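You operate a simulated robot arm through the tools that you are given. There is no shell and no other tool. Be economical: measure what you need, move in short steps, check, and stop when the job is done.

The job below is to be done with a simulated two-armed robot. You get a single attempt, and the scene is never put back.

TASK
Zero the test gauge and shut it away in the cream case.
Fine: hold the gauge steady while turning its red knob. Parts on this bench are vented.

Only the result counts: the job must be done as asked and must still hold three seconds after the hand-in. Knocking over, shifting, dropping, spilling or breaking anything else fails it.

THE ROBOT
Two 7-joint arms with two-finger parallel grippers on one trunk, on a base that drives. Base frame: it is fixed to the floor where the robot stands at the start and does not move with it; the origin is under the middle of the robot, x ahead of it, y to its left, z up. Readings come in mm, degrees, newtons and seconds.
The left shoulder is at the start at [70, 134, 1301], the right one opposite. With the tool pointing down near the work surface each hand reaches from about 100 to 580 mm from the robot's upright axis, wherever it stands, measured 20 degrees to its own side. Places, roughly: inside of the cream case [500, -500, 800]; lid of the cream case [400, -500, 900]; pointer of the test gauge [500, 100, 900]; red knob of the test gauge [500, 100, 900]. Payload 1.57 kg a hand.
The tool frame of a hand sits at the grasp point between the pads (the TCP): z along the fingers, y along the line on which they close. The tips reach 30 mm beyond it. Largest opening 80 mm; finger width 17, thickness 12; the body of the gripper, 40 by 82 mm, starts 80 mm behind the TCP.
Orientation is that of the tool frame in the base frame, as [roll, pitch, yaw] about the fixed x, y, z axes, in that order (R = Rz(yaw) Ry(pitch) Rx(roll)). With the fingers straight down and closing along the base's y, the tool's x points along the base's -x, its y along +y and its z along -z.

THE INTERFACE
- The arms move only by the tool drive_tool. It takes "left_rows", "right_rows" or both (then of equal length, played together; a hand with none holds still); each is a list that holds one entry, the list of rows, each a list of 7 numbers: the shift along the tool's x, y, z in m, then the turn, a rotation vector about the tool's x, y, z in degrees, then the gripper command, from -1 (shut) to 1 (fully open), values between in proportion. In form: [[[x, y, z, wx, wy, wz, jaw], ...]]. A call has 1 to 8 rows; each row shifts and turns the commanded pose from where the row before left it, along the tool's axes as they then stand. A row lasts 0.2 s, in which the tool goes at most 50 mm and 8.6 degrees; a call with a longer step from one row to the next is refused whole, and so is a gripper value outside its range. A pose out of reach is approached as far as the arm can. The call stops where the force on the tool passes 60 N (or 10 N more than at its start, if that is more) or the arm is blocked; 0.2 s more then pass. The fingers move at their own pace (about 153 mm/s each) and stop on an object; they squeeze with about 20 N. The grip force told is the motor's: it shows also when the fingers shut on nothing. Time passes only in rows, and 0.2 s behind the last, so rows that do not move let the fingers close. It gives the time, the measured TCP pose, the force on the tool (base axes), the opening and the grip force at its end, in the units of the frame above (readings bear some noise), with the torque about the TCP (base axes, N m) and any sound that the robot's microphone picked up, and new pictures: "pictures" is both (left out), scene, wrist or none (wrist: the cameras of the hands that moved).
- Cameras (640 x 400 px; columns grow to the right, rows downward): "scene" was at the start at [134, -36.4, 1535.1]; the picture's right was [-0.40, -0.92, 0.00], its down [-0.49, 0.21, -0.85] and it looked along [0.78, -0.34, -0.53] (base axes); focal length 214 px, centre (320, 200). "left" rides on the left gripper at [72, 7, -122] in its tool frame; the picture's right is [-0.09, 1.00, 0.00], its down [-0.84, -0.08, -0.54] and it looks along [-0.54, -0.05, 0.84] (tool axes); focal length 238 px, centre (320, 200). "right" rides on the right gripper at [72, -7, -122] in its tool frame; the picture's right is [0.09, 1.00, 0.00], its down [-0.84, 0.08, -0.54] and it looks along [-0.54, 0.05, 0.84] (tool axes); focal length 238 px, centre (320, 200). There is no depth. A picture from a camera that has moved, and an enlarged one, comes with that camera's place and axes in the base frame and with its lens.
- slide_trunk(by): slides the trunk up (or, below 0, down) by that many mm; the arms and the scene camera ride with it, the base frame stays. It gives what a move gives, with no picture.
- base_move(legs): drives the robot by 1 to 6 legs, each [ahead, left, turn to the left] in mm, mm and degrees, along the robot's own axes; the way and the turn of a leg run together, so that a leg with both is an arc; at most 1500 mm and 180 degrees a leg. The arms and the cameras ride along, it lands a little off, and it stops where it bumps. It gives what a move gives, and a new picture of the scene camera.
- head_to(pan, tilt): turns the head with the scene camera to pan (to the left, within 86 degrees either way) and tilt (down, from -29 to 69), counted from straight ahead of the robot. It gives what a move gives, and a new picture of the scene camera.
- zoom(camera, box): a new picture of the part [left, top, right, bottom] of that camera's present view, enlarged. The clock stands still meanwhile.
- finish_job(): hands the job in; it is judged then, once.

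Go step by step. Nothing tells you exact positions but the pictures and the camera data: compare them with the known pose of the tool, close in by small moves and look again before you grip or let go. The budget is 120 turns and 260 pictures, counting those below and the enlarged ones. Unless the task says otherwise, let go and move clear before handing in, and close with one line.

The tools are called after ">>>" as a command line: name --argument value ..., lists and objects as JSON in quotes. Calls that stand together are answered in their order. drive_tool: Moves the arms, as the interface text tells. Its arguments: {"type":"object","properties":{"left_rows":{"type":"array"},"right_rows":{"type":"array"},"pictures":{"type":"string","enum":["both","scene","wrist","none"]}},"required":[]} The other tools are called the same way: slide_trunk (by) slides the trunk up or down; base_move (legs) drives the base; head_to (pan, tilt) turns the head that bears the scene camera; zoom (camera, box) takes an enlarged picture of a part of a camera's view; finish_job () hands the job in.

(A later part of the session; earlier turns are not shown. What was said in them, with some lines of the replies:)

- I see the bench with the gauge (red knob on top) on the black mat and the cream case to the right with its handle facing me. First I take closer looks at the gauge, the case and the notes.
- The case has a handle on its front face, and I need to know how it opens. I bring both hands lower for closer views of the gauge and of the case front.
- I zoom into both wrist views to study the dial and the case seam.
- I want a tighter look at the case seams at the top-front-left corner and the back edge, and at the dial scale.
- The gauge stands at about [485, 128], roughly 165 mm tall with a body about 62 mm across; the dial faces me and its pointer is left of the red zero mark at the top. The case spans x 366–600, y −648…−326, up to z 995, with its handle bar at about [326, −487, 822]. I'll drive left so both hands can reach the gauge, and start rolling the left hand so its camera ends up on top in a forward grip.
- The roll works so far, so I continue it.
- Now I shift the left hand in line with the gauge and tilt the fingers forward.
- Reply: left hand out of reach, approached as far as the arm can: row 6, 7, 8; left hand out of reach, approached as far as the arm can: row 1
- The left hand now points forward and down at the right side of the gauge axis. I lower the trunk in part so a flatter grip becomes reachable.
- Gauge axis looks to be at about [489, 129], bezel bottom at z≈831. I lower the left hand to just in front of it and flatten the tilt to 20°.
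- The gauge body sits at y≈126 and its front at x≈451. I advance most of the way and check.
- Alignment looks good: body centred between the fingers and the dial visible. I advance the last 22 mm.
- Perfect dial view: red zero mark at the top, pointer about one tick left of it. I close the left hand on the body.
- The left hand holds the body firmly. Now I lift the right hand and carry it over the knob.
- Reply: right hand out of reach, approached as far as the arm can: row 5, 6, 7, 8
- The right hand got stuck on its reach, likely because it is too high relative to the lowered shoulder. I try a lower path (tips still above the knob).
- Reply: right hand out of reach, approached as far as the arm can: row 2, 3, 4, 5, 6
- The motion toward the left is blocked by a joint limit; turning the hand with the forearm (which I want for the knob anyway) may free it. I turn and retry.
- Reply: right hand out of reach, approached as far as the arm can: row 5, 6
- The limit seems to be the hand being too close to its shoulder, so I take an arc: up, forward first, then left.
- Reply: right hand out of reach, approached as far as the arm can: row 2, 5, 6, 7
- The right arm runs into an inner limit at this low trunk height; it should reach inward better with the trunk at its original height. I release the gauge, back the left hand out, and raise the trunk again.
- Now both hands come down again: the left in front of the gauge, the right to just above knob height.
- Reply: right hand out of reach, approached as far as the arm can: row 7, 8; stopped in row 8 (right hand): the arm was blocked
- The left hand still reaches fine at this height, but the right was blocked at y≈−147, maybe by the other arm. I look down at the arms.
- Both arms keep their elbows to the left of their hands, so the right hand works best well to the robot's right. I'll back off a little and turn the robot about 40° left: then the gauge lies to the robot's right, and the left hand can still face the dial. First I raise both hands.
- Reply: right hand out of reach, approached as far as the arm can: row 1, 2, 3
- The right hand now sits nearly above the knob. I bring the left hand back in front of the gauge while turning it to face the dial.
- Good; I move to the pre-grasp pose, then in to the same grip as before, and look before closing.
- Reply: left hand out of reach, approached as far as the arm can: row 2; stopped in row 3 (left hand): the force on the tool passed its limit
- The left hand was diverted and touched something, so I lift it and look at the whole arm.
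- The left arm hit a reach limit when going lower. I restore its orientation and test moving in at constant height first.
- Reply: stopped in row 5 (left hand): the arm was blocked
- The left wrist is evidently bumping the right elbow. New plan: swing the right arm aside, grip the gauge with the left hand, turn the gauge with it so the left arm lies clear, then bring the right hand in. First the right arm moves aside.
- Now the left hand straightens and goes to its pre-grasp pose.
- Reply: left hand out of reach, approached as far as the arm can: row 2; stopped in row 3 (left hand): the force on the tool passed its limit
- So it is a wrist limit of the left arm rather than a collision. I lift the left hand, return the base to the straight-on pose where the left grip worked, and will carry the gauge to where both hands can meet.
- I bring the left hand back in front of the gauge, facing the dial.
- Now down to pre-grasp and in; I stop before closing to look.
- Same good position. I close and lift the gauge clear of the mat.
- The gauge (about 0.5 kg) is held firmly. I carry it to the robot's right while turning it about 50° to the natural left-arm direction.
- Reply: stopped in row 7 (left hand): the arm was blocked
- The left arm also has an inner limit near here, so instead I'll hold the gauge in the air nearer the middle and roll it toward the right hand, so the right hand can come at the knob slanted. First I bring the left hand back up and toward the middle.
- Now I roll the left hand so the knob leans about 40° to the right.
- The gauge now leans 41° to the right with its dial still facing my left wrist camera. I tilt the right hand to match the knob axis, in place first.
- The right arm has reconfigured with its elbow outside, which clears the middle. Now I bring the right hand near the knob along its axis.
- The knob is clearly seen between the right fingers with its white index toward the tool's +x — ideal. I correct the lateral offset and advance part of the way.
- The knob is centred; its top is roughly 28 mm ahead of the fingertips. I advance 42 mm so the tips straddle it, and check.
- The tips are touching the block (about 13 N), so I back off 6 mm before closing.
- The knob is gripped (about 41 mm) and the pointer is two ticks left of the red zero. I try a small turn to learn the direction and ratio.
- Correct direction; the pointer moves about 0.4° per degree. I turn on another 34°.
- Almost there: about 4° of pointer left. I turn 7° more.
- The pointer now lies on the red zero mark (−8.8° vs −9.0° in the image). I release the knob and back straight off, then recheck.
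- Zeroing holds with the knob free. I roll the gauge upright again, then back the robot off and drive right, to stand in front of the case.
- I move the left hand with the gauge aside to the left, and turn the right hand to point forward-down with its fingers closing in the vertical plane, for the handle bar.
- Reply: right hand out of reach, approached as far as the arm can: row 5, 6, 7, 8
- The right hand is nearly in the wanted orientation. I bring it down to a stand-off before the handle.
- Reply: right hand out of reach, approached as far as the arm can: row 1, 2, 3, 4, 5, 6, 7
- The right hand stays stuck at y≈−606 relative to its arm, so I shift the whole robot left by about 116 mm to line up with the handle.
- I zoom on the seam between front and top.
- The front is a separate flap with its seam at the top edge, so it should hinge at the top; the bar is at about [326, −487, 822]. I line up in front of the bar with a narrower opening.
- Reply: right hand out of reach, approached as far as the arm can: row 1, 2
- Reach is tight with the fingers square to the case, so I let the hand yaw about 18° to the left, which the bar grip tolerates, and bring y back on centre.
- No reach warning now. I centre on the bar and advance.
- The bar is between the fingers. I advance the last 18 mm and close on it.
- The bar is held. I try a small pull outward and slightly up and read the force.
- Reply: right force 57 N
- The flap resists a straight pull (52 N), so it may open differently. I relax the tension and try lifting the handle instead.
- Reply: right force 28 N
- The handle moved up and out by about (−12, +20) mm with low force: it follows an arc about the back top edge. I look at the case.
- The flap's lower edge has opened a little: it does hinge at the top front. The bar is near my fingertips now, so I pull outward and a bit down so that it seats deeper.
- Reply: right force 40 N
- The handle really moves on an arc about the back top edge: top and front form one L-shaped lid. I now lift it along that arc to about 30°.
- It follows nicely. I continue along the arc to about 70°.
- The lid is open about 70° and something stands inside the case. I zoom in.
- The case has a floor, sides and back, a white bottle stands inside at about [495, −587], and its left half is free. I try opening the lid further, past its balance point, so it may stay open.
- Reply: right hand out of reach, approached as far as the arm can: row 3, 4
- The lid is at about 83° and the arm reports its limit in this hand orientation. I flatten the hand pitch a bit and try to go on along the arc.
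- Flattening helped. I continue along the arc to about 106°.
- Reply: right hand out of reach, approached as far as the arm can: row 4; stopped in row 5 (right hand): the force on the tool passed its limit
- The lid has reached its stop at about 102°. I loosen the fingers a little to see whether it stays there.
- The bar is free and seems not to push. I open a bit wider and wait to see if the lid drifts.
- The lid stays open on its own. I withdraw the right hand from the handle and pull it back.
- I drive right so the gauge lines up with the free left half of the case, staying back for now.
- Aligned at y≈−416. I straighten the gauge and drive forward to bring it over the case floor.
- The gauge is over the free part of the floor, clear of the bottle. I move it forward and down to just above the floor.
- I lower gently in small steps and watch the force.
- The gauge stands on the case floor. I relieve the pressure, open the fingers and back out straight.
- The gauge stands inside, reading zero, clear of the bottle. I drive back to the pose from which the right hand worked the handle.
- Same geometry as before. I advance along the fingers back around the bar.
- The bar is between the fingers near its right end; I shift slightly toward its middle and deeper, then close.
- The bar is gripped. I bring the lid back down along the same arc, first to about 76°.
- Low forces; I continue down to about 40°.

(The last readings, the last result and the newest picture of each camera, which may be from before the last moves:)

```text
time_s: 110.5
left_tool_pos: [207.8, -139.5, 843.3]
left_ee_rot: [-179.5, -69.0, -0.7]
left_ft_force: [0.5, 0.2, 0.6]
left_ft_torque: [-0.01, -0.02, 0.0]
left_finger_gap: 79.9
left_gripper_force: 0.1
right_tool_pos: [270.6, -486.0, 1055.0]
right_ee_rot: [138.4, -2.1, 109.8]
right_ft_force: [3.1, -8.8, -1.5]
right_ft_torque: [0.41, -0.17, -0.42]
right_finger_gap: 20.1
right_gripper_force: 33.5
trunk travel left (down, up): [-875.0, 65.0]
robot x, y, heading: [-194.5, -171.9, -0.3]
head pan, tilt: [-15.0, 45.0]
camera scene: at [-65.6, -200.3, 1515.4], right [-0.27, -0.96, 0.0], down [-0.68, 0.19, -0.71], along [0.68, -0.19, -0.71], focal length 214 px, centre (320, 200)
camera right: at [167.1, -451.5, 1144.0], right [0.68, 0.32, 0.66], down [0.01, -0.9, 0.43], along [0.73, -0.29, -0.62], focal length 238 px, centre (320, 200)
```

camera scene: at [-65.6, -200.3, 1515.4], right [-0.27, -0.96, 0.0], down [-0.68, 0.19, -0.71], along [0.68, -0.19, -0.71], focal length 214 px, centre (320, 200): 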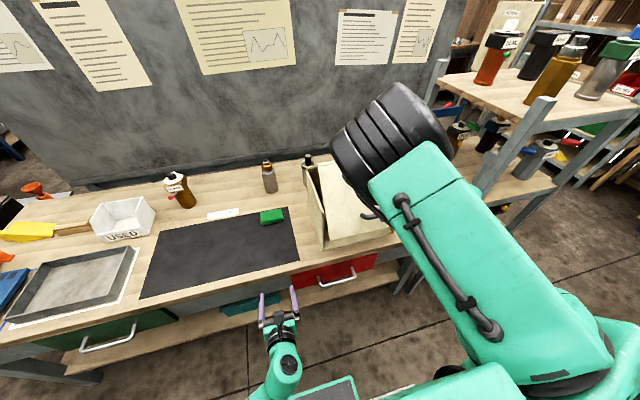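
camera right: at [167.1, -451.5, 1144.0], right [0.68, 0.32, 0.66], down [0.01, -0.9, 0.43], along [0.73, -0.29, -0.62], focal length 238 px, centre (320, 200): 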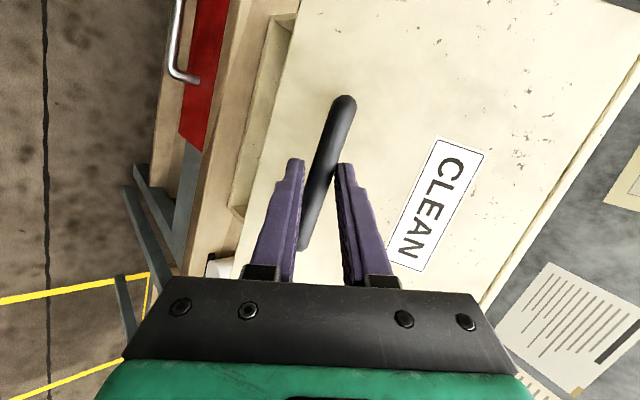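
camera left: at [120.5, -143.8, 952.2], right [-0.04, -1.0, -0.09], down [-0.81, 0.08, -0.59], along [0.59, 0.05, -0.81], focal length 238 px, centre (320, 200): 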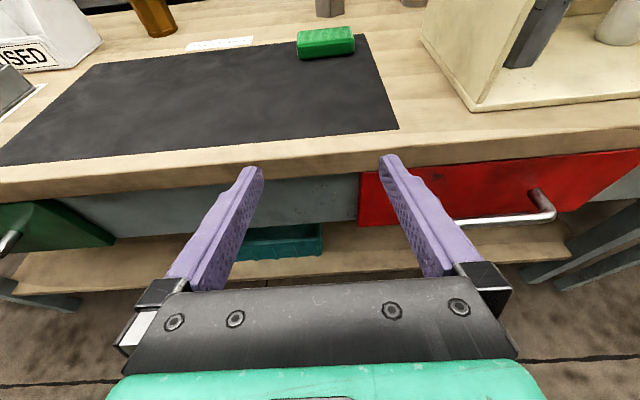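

On to about 10°.

>>> drive_tool --right_rows '[[[0, -0.02, 0.0198, 0, 0, 0, -1], [0, -0.02, 0.0198, 0, 0, 0, -1], [-0.0017, -0.0165, 0.0228, 0, 0, 0, -1], [-0.0017, -0.0165, 0.0228, 0, 0, 0, -1], [-0.0033, -0.0125, 0.025, 0, 0, 0, -1], [-0.0033, -0.0125, 0.025, 0, 0, 0, -1], [0, 0, 0, 0, 0, 0, -1]]]' --pictures "wrist"

```text
time_s: 112.1
left_tool_pos: [208.9, -140.1, 842.0]
left_ee_rot: [-179.5, -68.9, -0.6]
left_ft_force: [0.2, 0.0, 0.2]
left_ft_torque: [-0.01, -0.02, -0.02]
left_finger_gap: 80.0
left_gripper_force: 0.0
right_tool_pos: [288.8, -486.0, 889.0]
right_ee_rot: [138.4, -2.2, 109.7]
right_ft_force: [15.2, -15.0, 4.4]
right_ft_torque: [0.47, -0.33, -0.63]
right_finger_gap: 20.1
right_gripper_force: 33.6
trunk travel left (down, up): [-875.0, 65.0]
robot x, y, heading: [-197.8, -174.1, -0.4]
head pan, tilt: [-15.0, 45.0]
camera right: at [185.1, -450.3, 977.7], right [0.68, 0.32, 0.66], down [0.0, -0.9, 0.43], along [0.73, -0.29, -0.61], focal length 238 px, centre (320, 200)
```

right: 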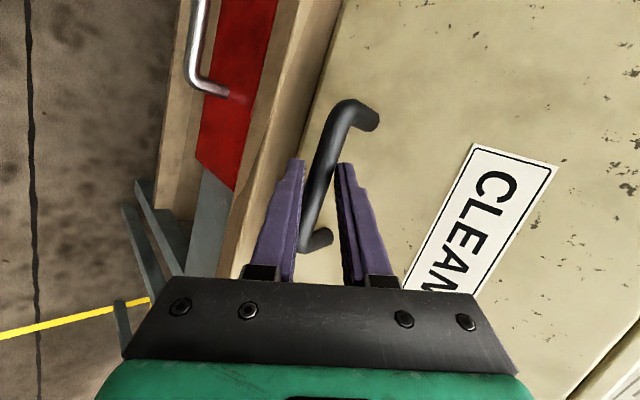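

Last 10°: I close it fully, slowly.

>>> drive_tool --right_rows '[[[-0.0034, -0.004, 0.0133, 0, 0, 0, -1], [-0.0034, -0.004, 0.0133, 0, 0, 0, -1], [-0.0034, -0.004, 0.0133, 0, 0, 0, -1], [-0.0034, -0.004, 0.0133, 0, 0, 0, -1], [0, 0, 0, 0, 0, 0, -1]]]' --pictures "wrist"

>>> zoom --camera "left" --box '[400, 0, 640, 150]'

```text
time_s: 113.3
left_tool_pos: [203.5, -137.8, 845.7]
left_ee_rot: [179.9, -69.3, -0.2]
left_ft_force: [0.1, -0.5, 0.0]
left_ft_torque: [0.0, 0.02, -0.01]
left_finger_gap: 80.2
left_gripper_force: 0.0
right_tool_pos: [310.2, -485.1, 843.8]
right_ee_rot: [138.0, -1.8, 109.8]
right_ft_force: [1.5, -6.7, 29.3]
right_ft_torque: [0.74, -0.37, -0.46]
right_finger_gap: 20.1
right_gripper_force: 34.3
trunk travel left (down, up): [-875.0, 65.0]
robot x, y, heading: [-196.1, -171.7, -0.5]
head pan, tilt: [-15.0, 45.0]
camera right: at [206.2, -450.0, 932.1], right [0.67, 0.32, 0.67], down [0.0, -0.9, 0.43], along [0.74, -0.29, -0.61], focal length 238 px, centre (320, 200)
```

right: 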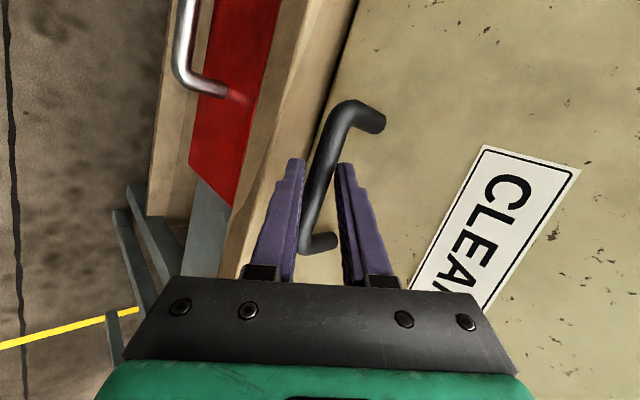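

```text
2.67 times, centred on (520, 75) of left
camera zoom: at [116.3, -142.7, 954.1], right [-0.04, -1.0, -0.09], down [-0.8, 0.08, -0.59], along [0.59, 0.05, -0.8], focal length 636 px, centre (-213, 533)
```

zoom: 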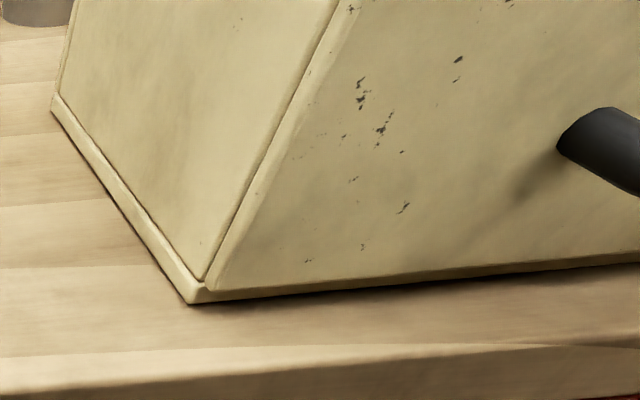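

The lid rests shut (29 N upward reaction). I give a small inward push to seat the front, then check.

>>> drive_tool --right_rows '[[[-0.0014, 0.0028, 0.0025, 0, 0, 0, -1], [-0.0014, 0.0028, 0.0025, 0, 0, 0, -1], [0, 0, 0, 0, 0, 0, -1]]]' --pictures "none"

>>> zoom --camera "left" --box '[400, 0, 640, 150]'

```text
time_s: 114.1
left_tool_pos: [202.2, -137.3, 845.5]
left_ee_rot: [-180.0, -69.4, -0.1]
left_ft_force: [-0.4, 0.7, -0.8]
left_ft_torque: [0.02, -0.01, -0.01]
left_finger_gap: 80.1
left_gripper_force: 0.0
right_tool_pos: [312.6, -484.6, 842.8]
right_ee_rot: [138.5, -1.8, 109.7]
right_ft_force: [-20.0, -2.1, 20.6]
right_ft_torque: [0.43, 0.01, -0.55]
right_finger_gap: 20.2
right_gripper_force: 34.0
trunk travel left (down, up): [-875.0, 65.0]
robot x, y, heading: [-199.6, -173.6, -0.5]
head pan, tilt: [-15.0, 45.0]
```

```text
2.67 times, centred on (520, 75) of left
camera zoom: at [113.6, -142.6, 954.6], right [-0.04, -1.0, -0.09], down [-0.8, 0.08, -0.59], along [0.6, 0.05, -0.8], focal length 636 px, centre (-213, 533)
```

zoom: 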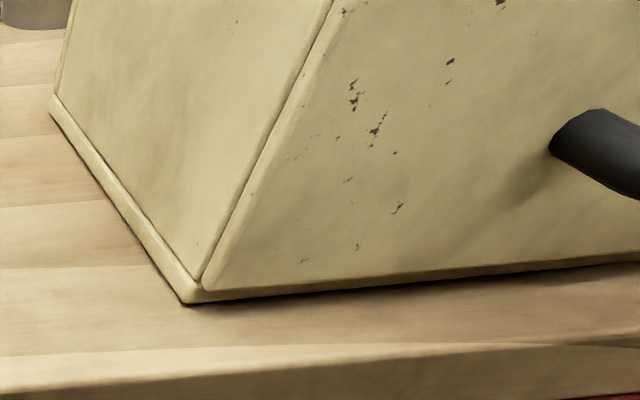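

It is shut flush. I relax the push, open the fingers and withdraw.

>>> drive_tool --right_rows '[[[0.001, 0, -0.005, 0, 0, 0, -1], [0, 0, 0, 0, 0, 0, -0.3], [0, 0, 0, 0, 0, 0, -0.1], [0, 0, 0, 0, 0, 0, -0.1], [0, 0, -0.02, 0, 0, 0, -0.1], [0, 0, -0.03, 0, 0, 0, -0.1], [0, 0, -0.04, 0, 0, 0, -0.1], [0, 0, -0.04, 0, 0, 0, -0.1]]]' --pictures "both"

```text
time_s: 115.9
left_tool_pos: [206.4, -138.9, 842.7]
left_ee_rot: [-180.0, -69.2, -0.4]
left_ft_force: [0.4, -0.7, 0.4]
left_ft_torque: [-0.08, -0.02, 0.0]
left_finger_gap: 79.8
left_gripper_force: 0.0
right_tool_pos: [235.9, -517.6, 941.1]
right_ee_rot: [138.4, -2.0, 109.8]
right_ft_force: [-0.3, -0.5, 0.8]
right_ft_torque: [-0.01, 0.01, 0.01]
right_finger_gap: 36.1
right_gripper_force: 0.0
trunk travel left (down, up): [-875.0, 65.0]
robot x, y, heading: [-200.1, -175.0, -0.2]
head pan, tilt: [-15.0, 45.0]
camera scene: at [-68.9, -196.7, 1515.7], right [-0.27, -0.96, 0.0], down [-0.68, 0.19, -0.71], along [0.68, -0.19, -0.71], focal length 214 px, centre (320, 200)
camera right: at [132.6, -483.3, 1030.0], right [0.68, 0.32, 0.66], down [0.0, -0.9, 0.43], along [0.74, -0.29, -0.61], focal length 238 px, centre (320, 200)
```

scene: 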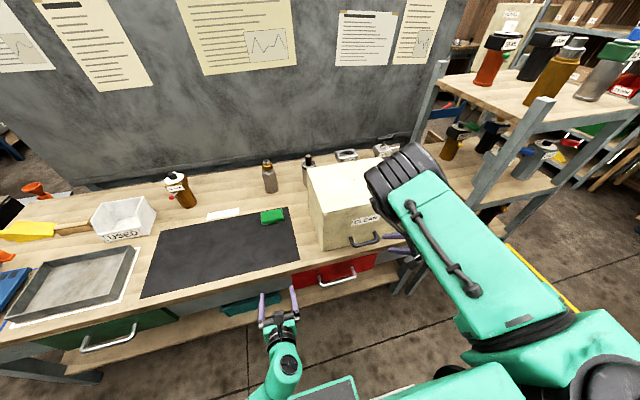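
right: 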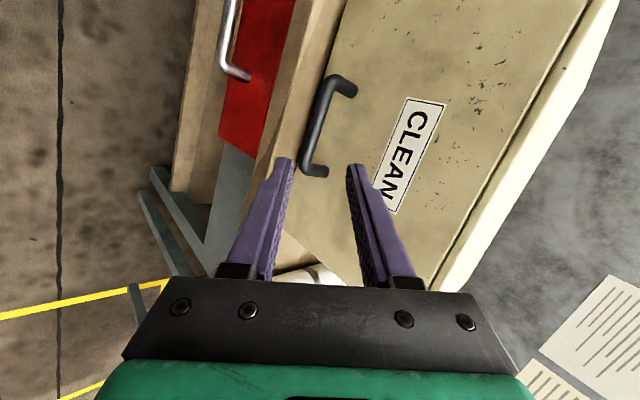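

The hands are clear. A final look at the closed lid and surroundings.

>>> zoom --camera "scene" --box '[280, 130, 440, 270]'

>>> zoom --camera "right" --box '[400, 0, 640, 300]'

>>> zoom --camera "left" --box '[400, 0, 640, 150]'

```text
2.86 times, centred on (360, 200) of scene
camera zoom: at [-68.9, -196.7, 1515.7], right [-0.27, -0.96, 0.0], down [-0.68, 0.19, -0.71], along [0.68, -0.19, -0.71], focal length 613 px, centre (206, 200)
```

zoom: 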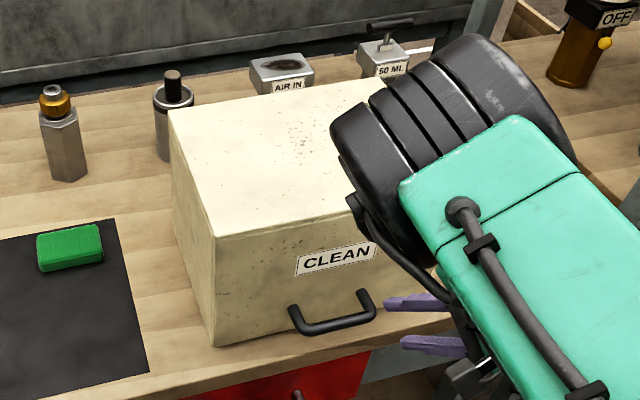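

```text
1.33 times, centred on (520, 150) of right
camera zoom: at [132.6, -483.3, 1030.0], right [0.68, 0.32, 0.66], down [0.0, -0.9, 0.43], along [0.74, -0.29, -0.61], focal length 318 px, centre (53, 267)
```

zoom: 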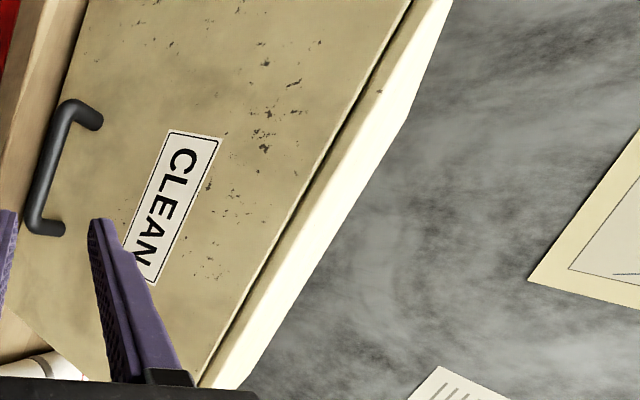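

```text
2.67 times, centred on (520, 75) of left
camera zoom: at [118.8, -143.7, 952.8], right [-0.04, -1.0, -0.09], down [-0.8, 0.08, -0.59], along [0.59, 0.05, -0.8], focal length 636 px, centre (-213, 533)
```

zoom: 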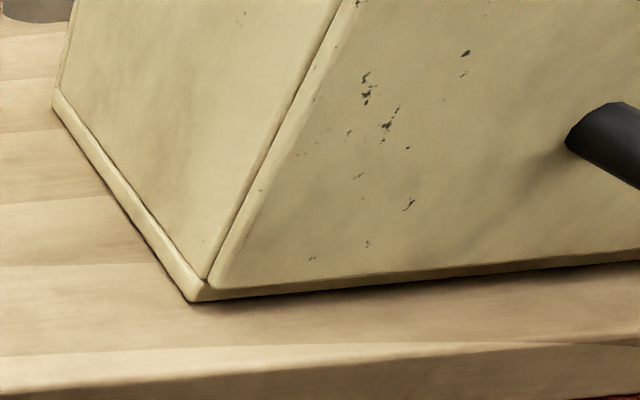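

The lid is flush all round, nothing on the bench looks disturbed, and both hands are empty and clear. I hand the job in.

>>> finish_job

```text
The job is handed in.
```

I zeroed the test gauge: its pointer sits on the red mark. The gauge now stands inside the closed cream case, and both hands are clear.
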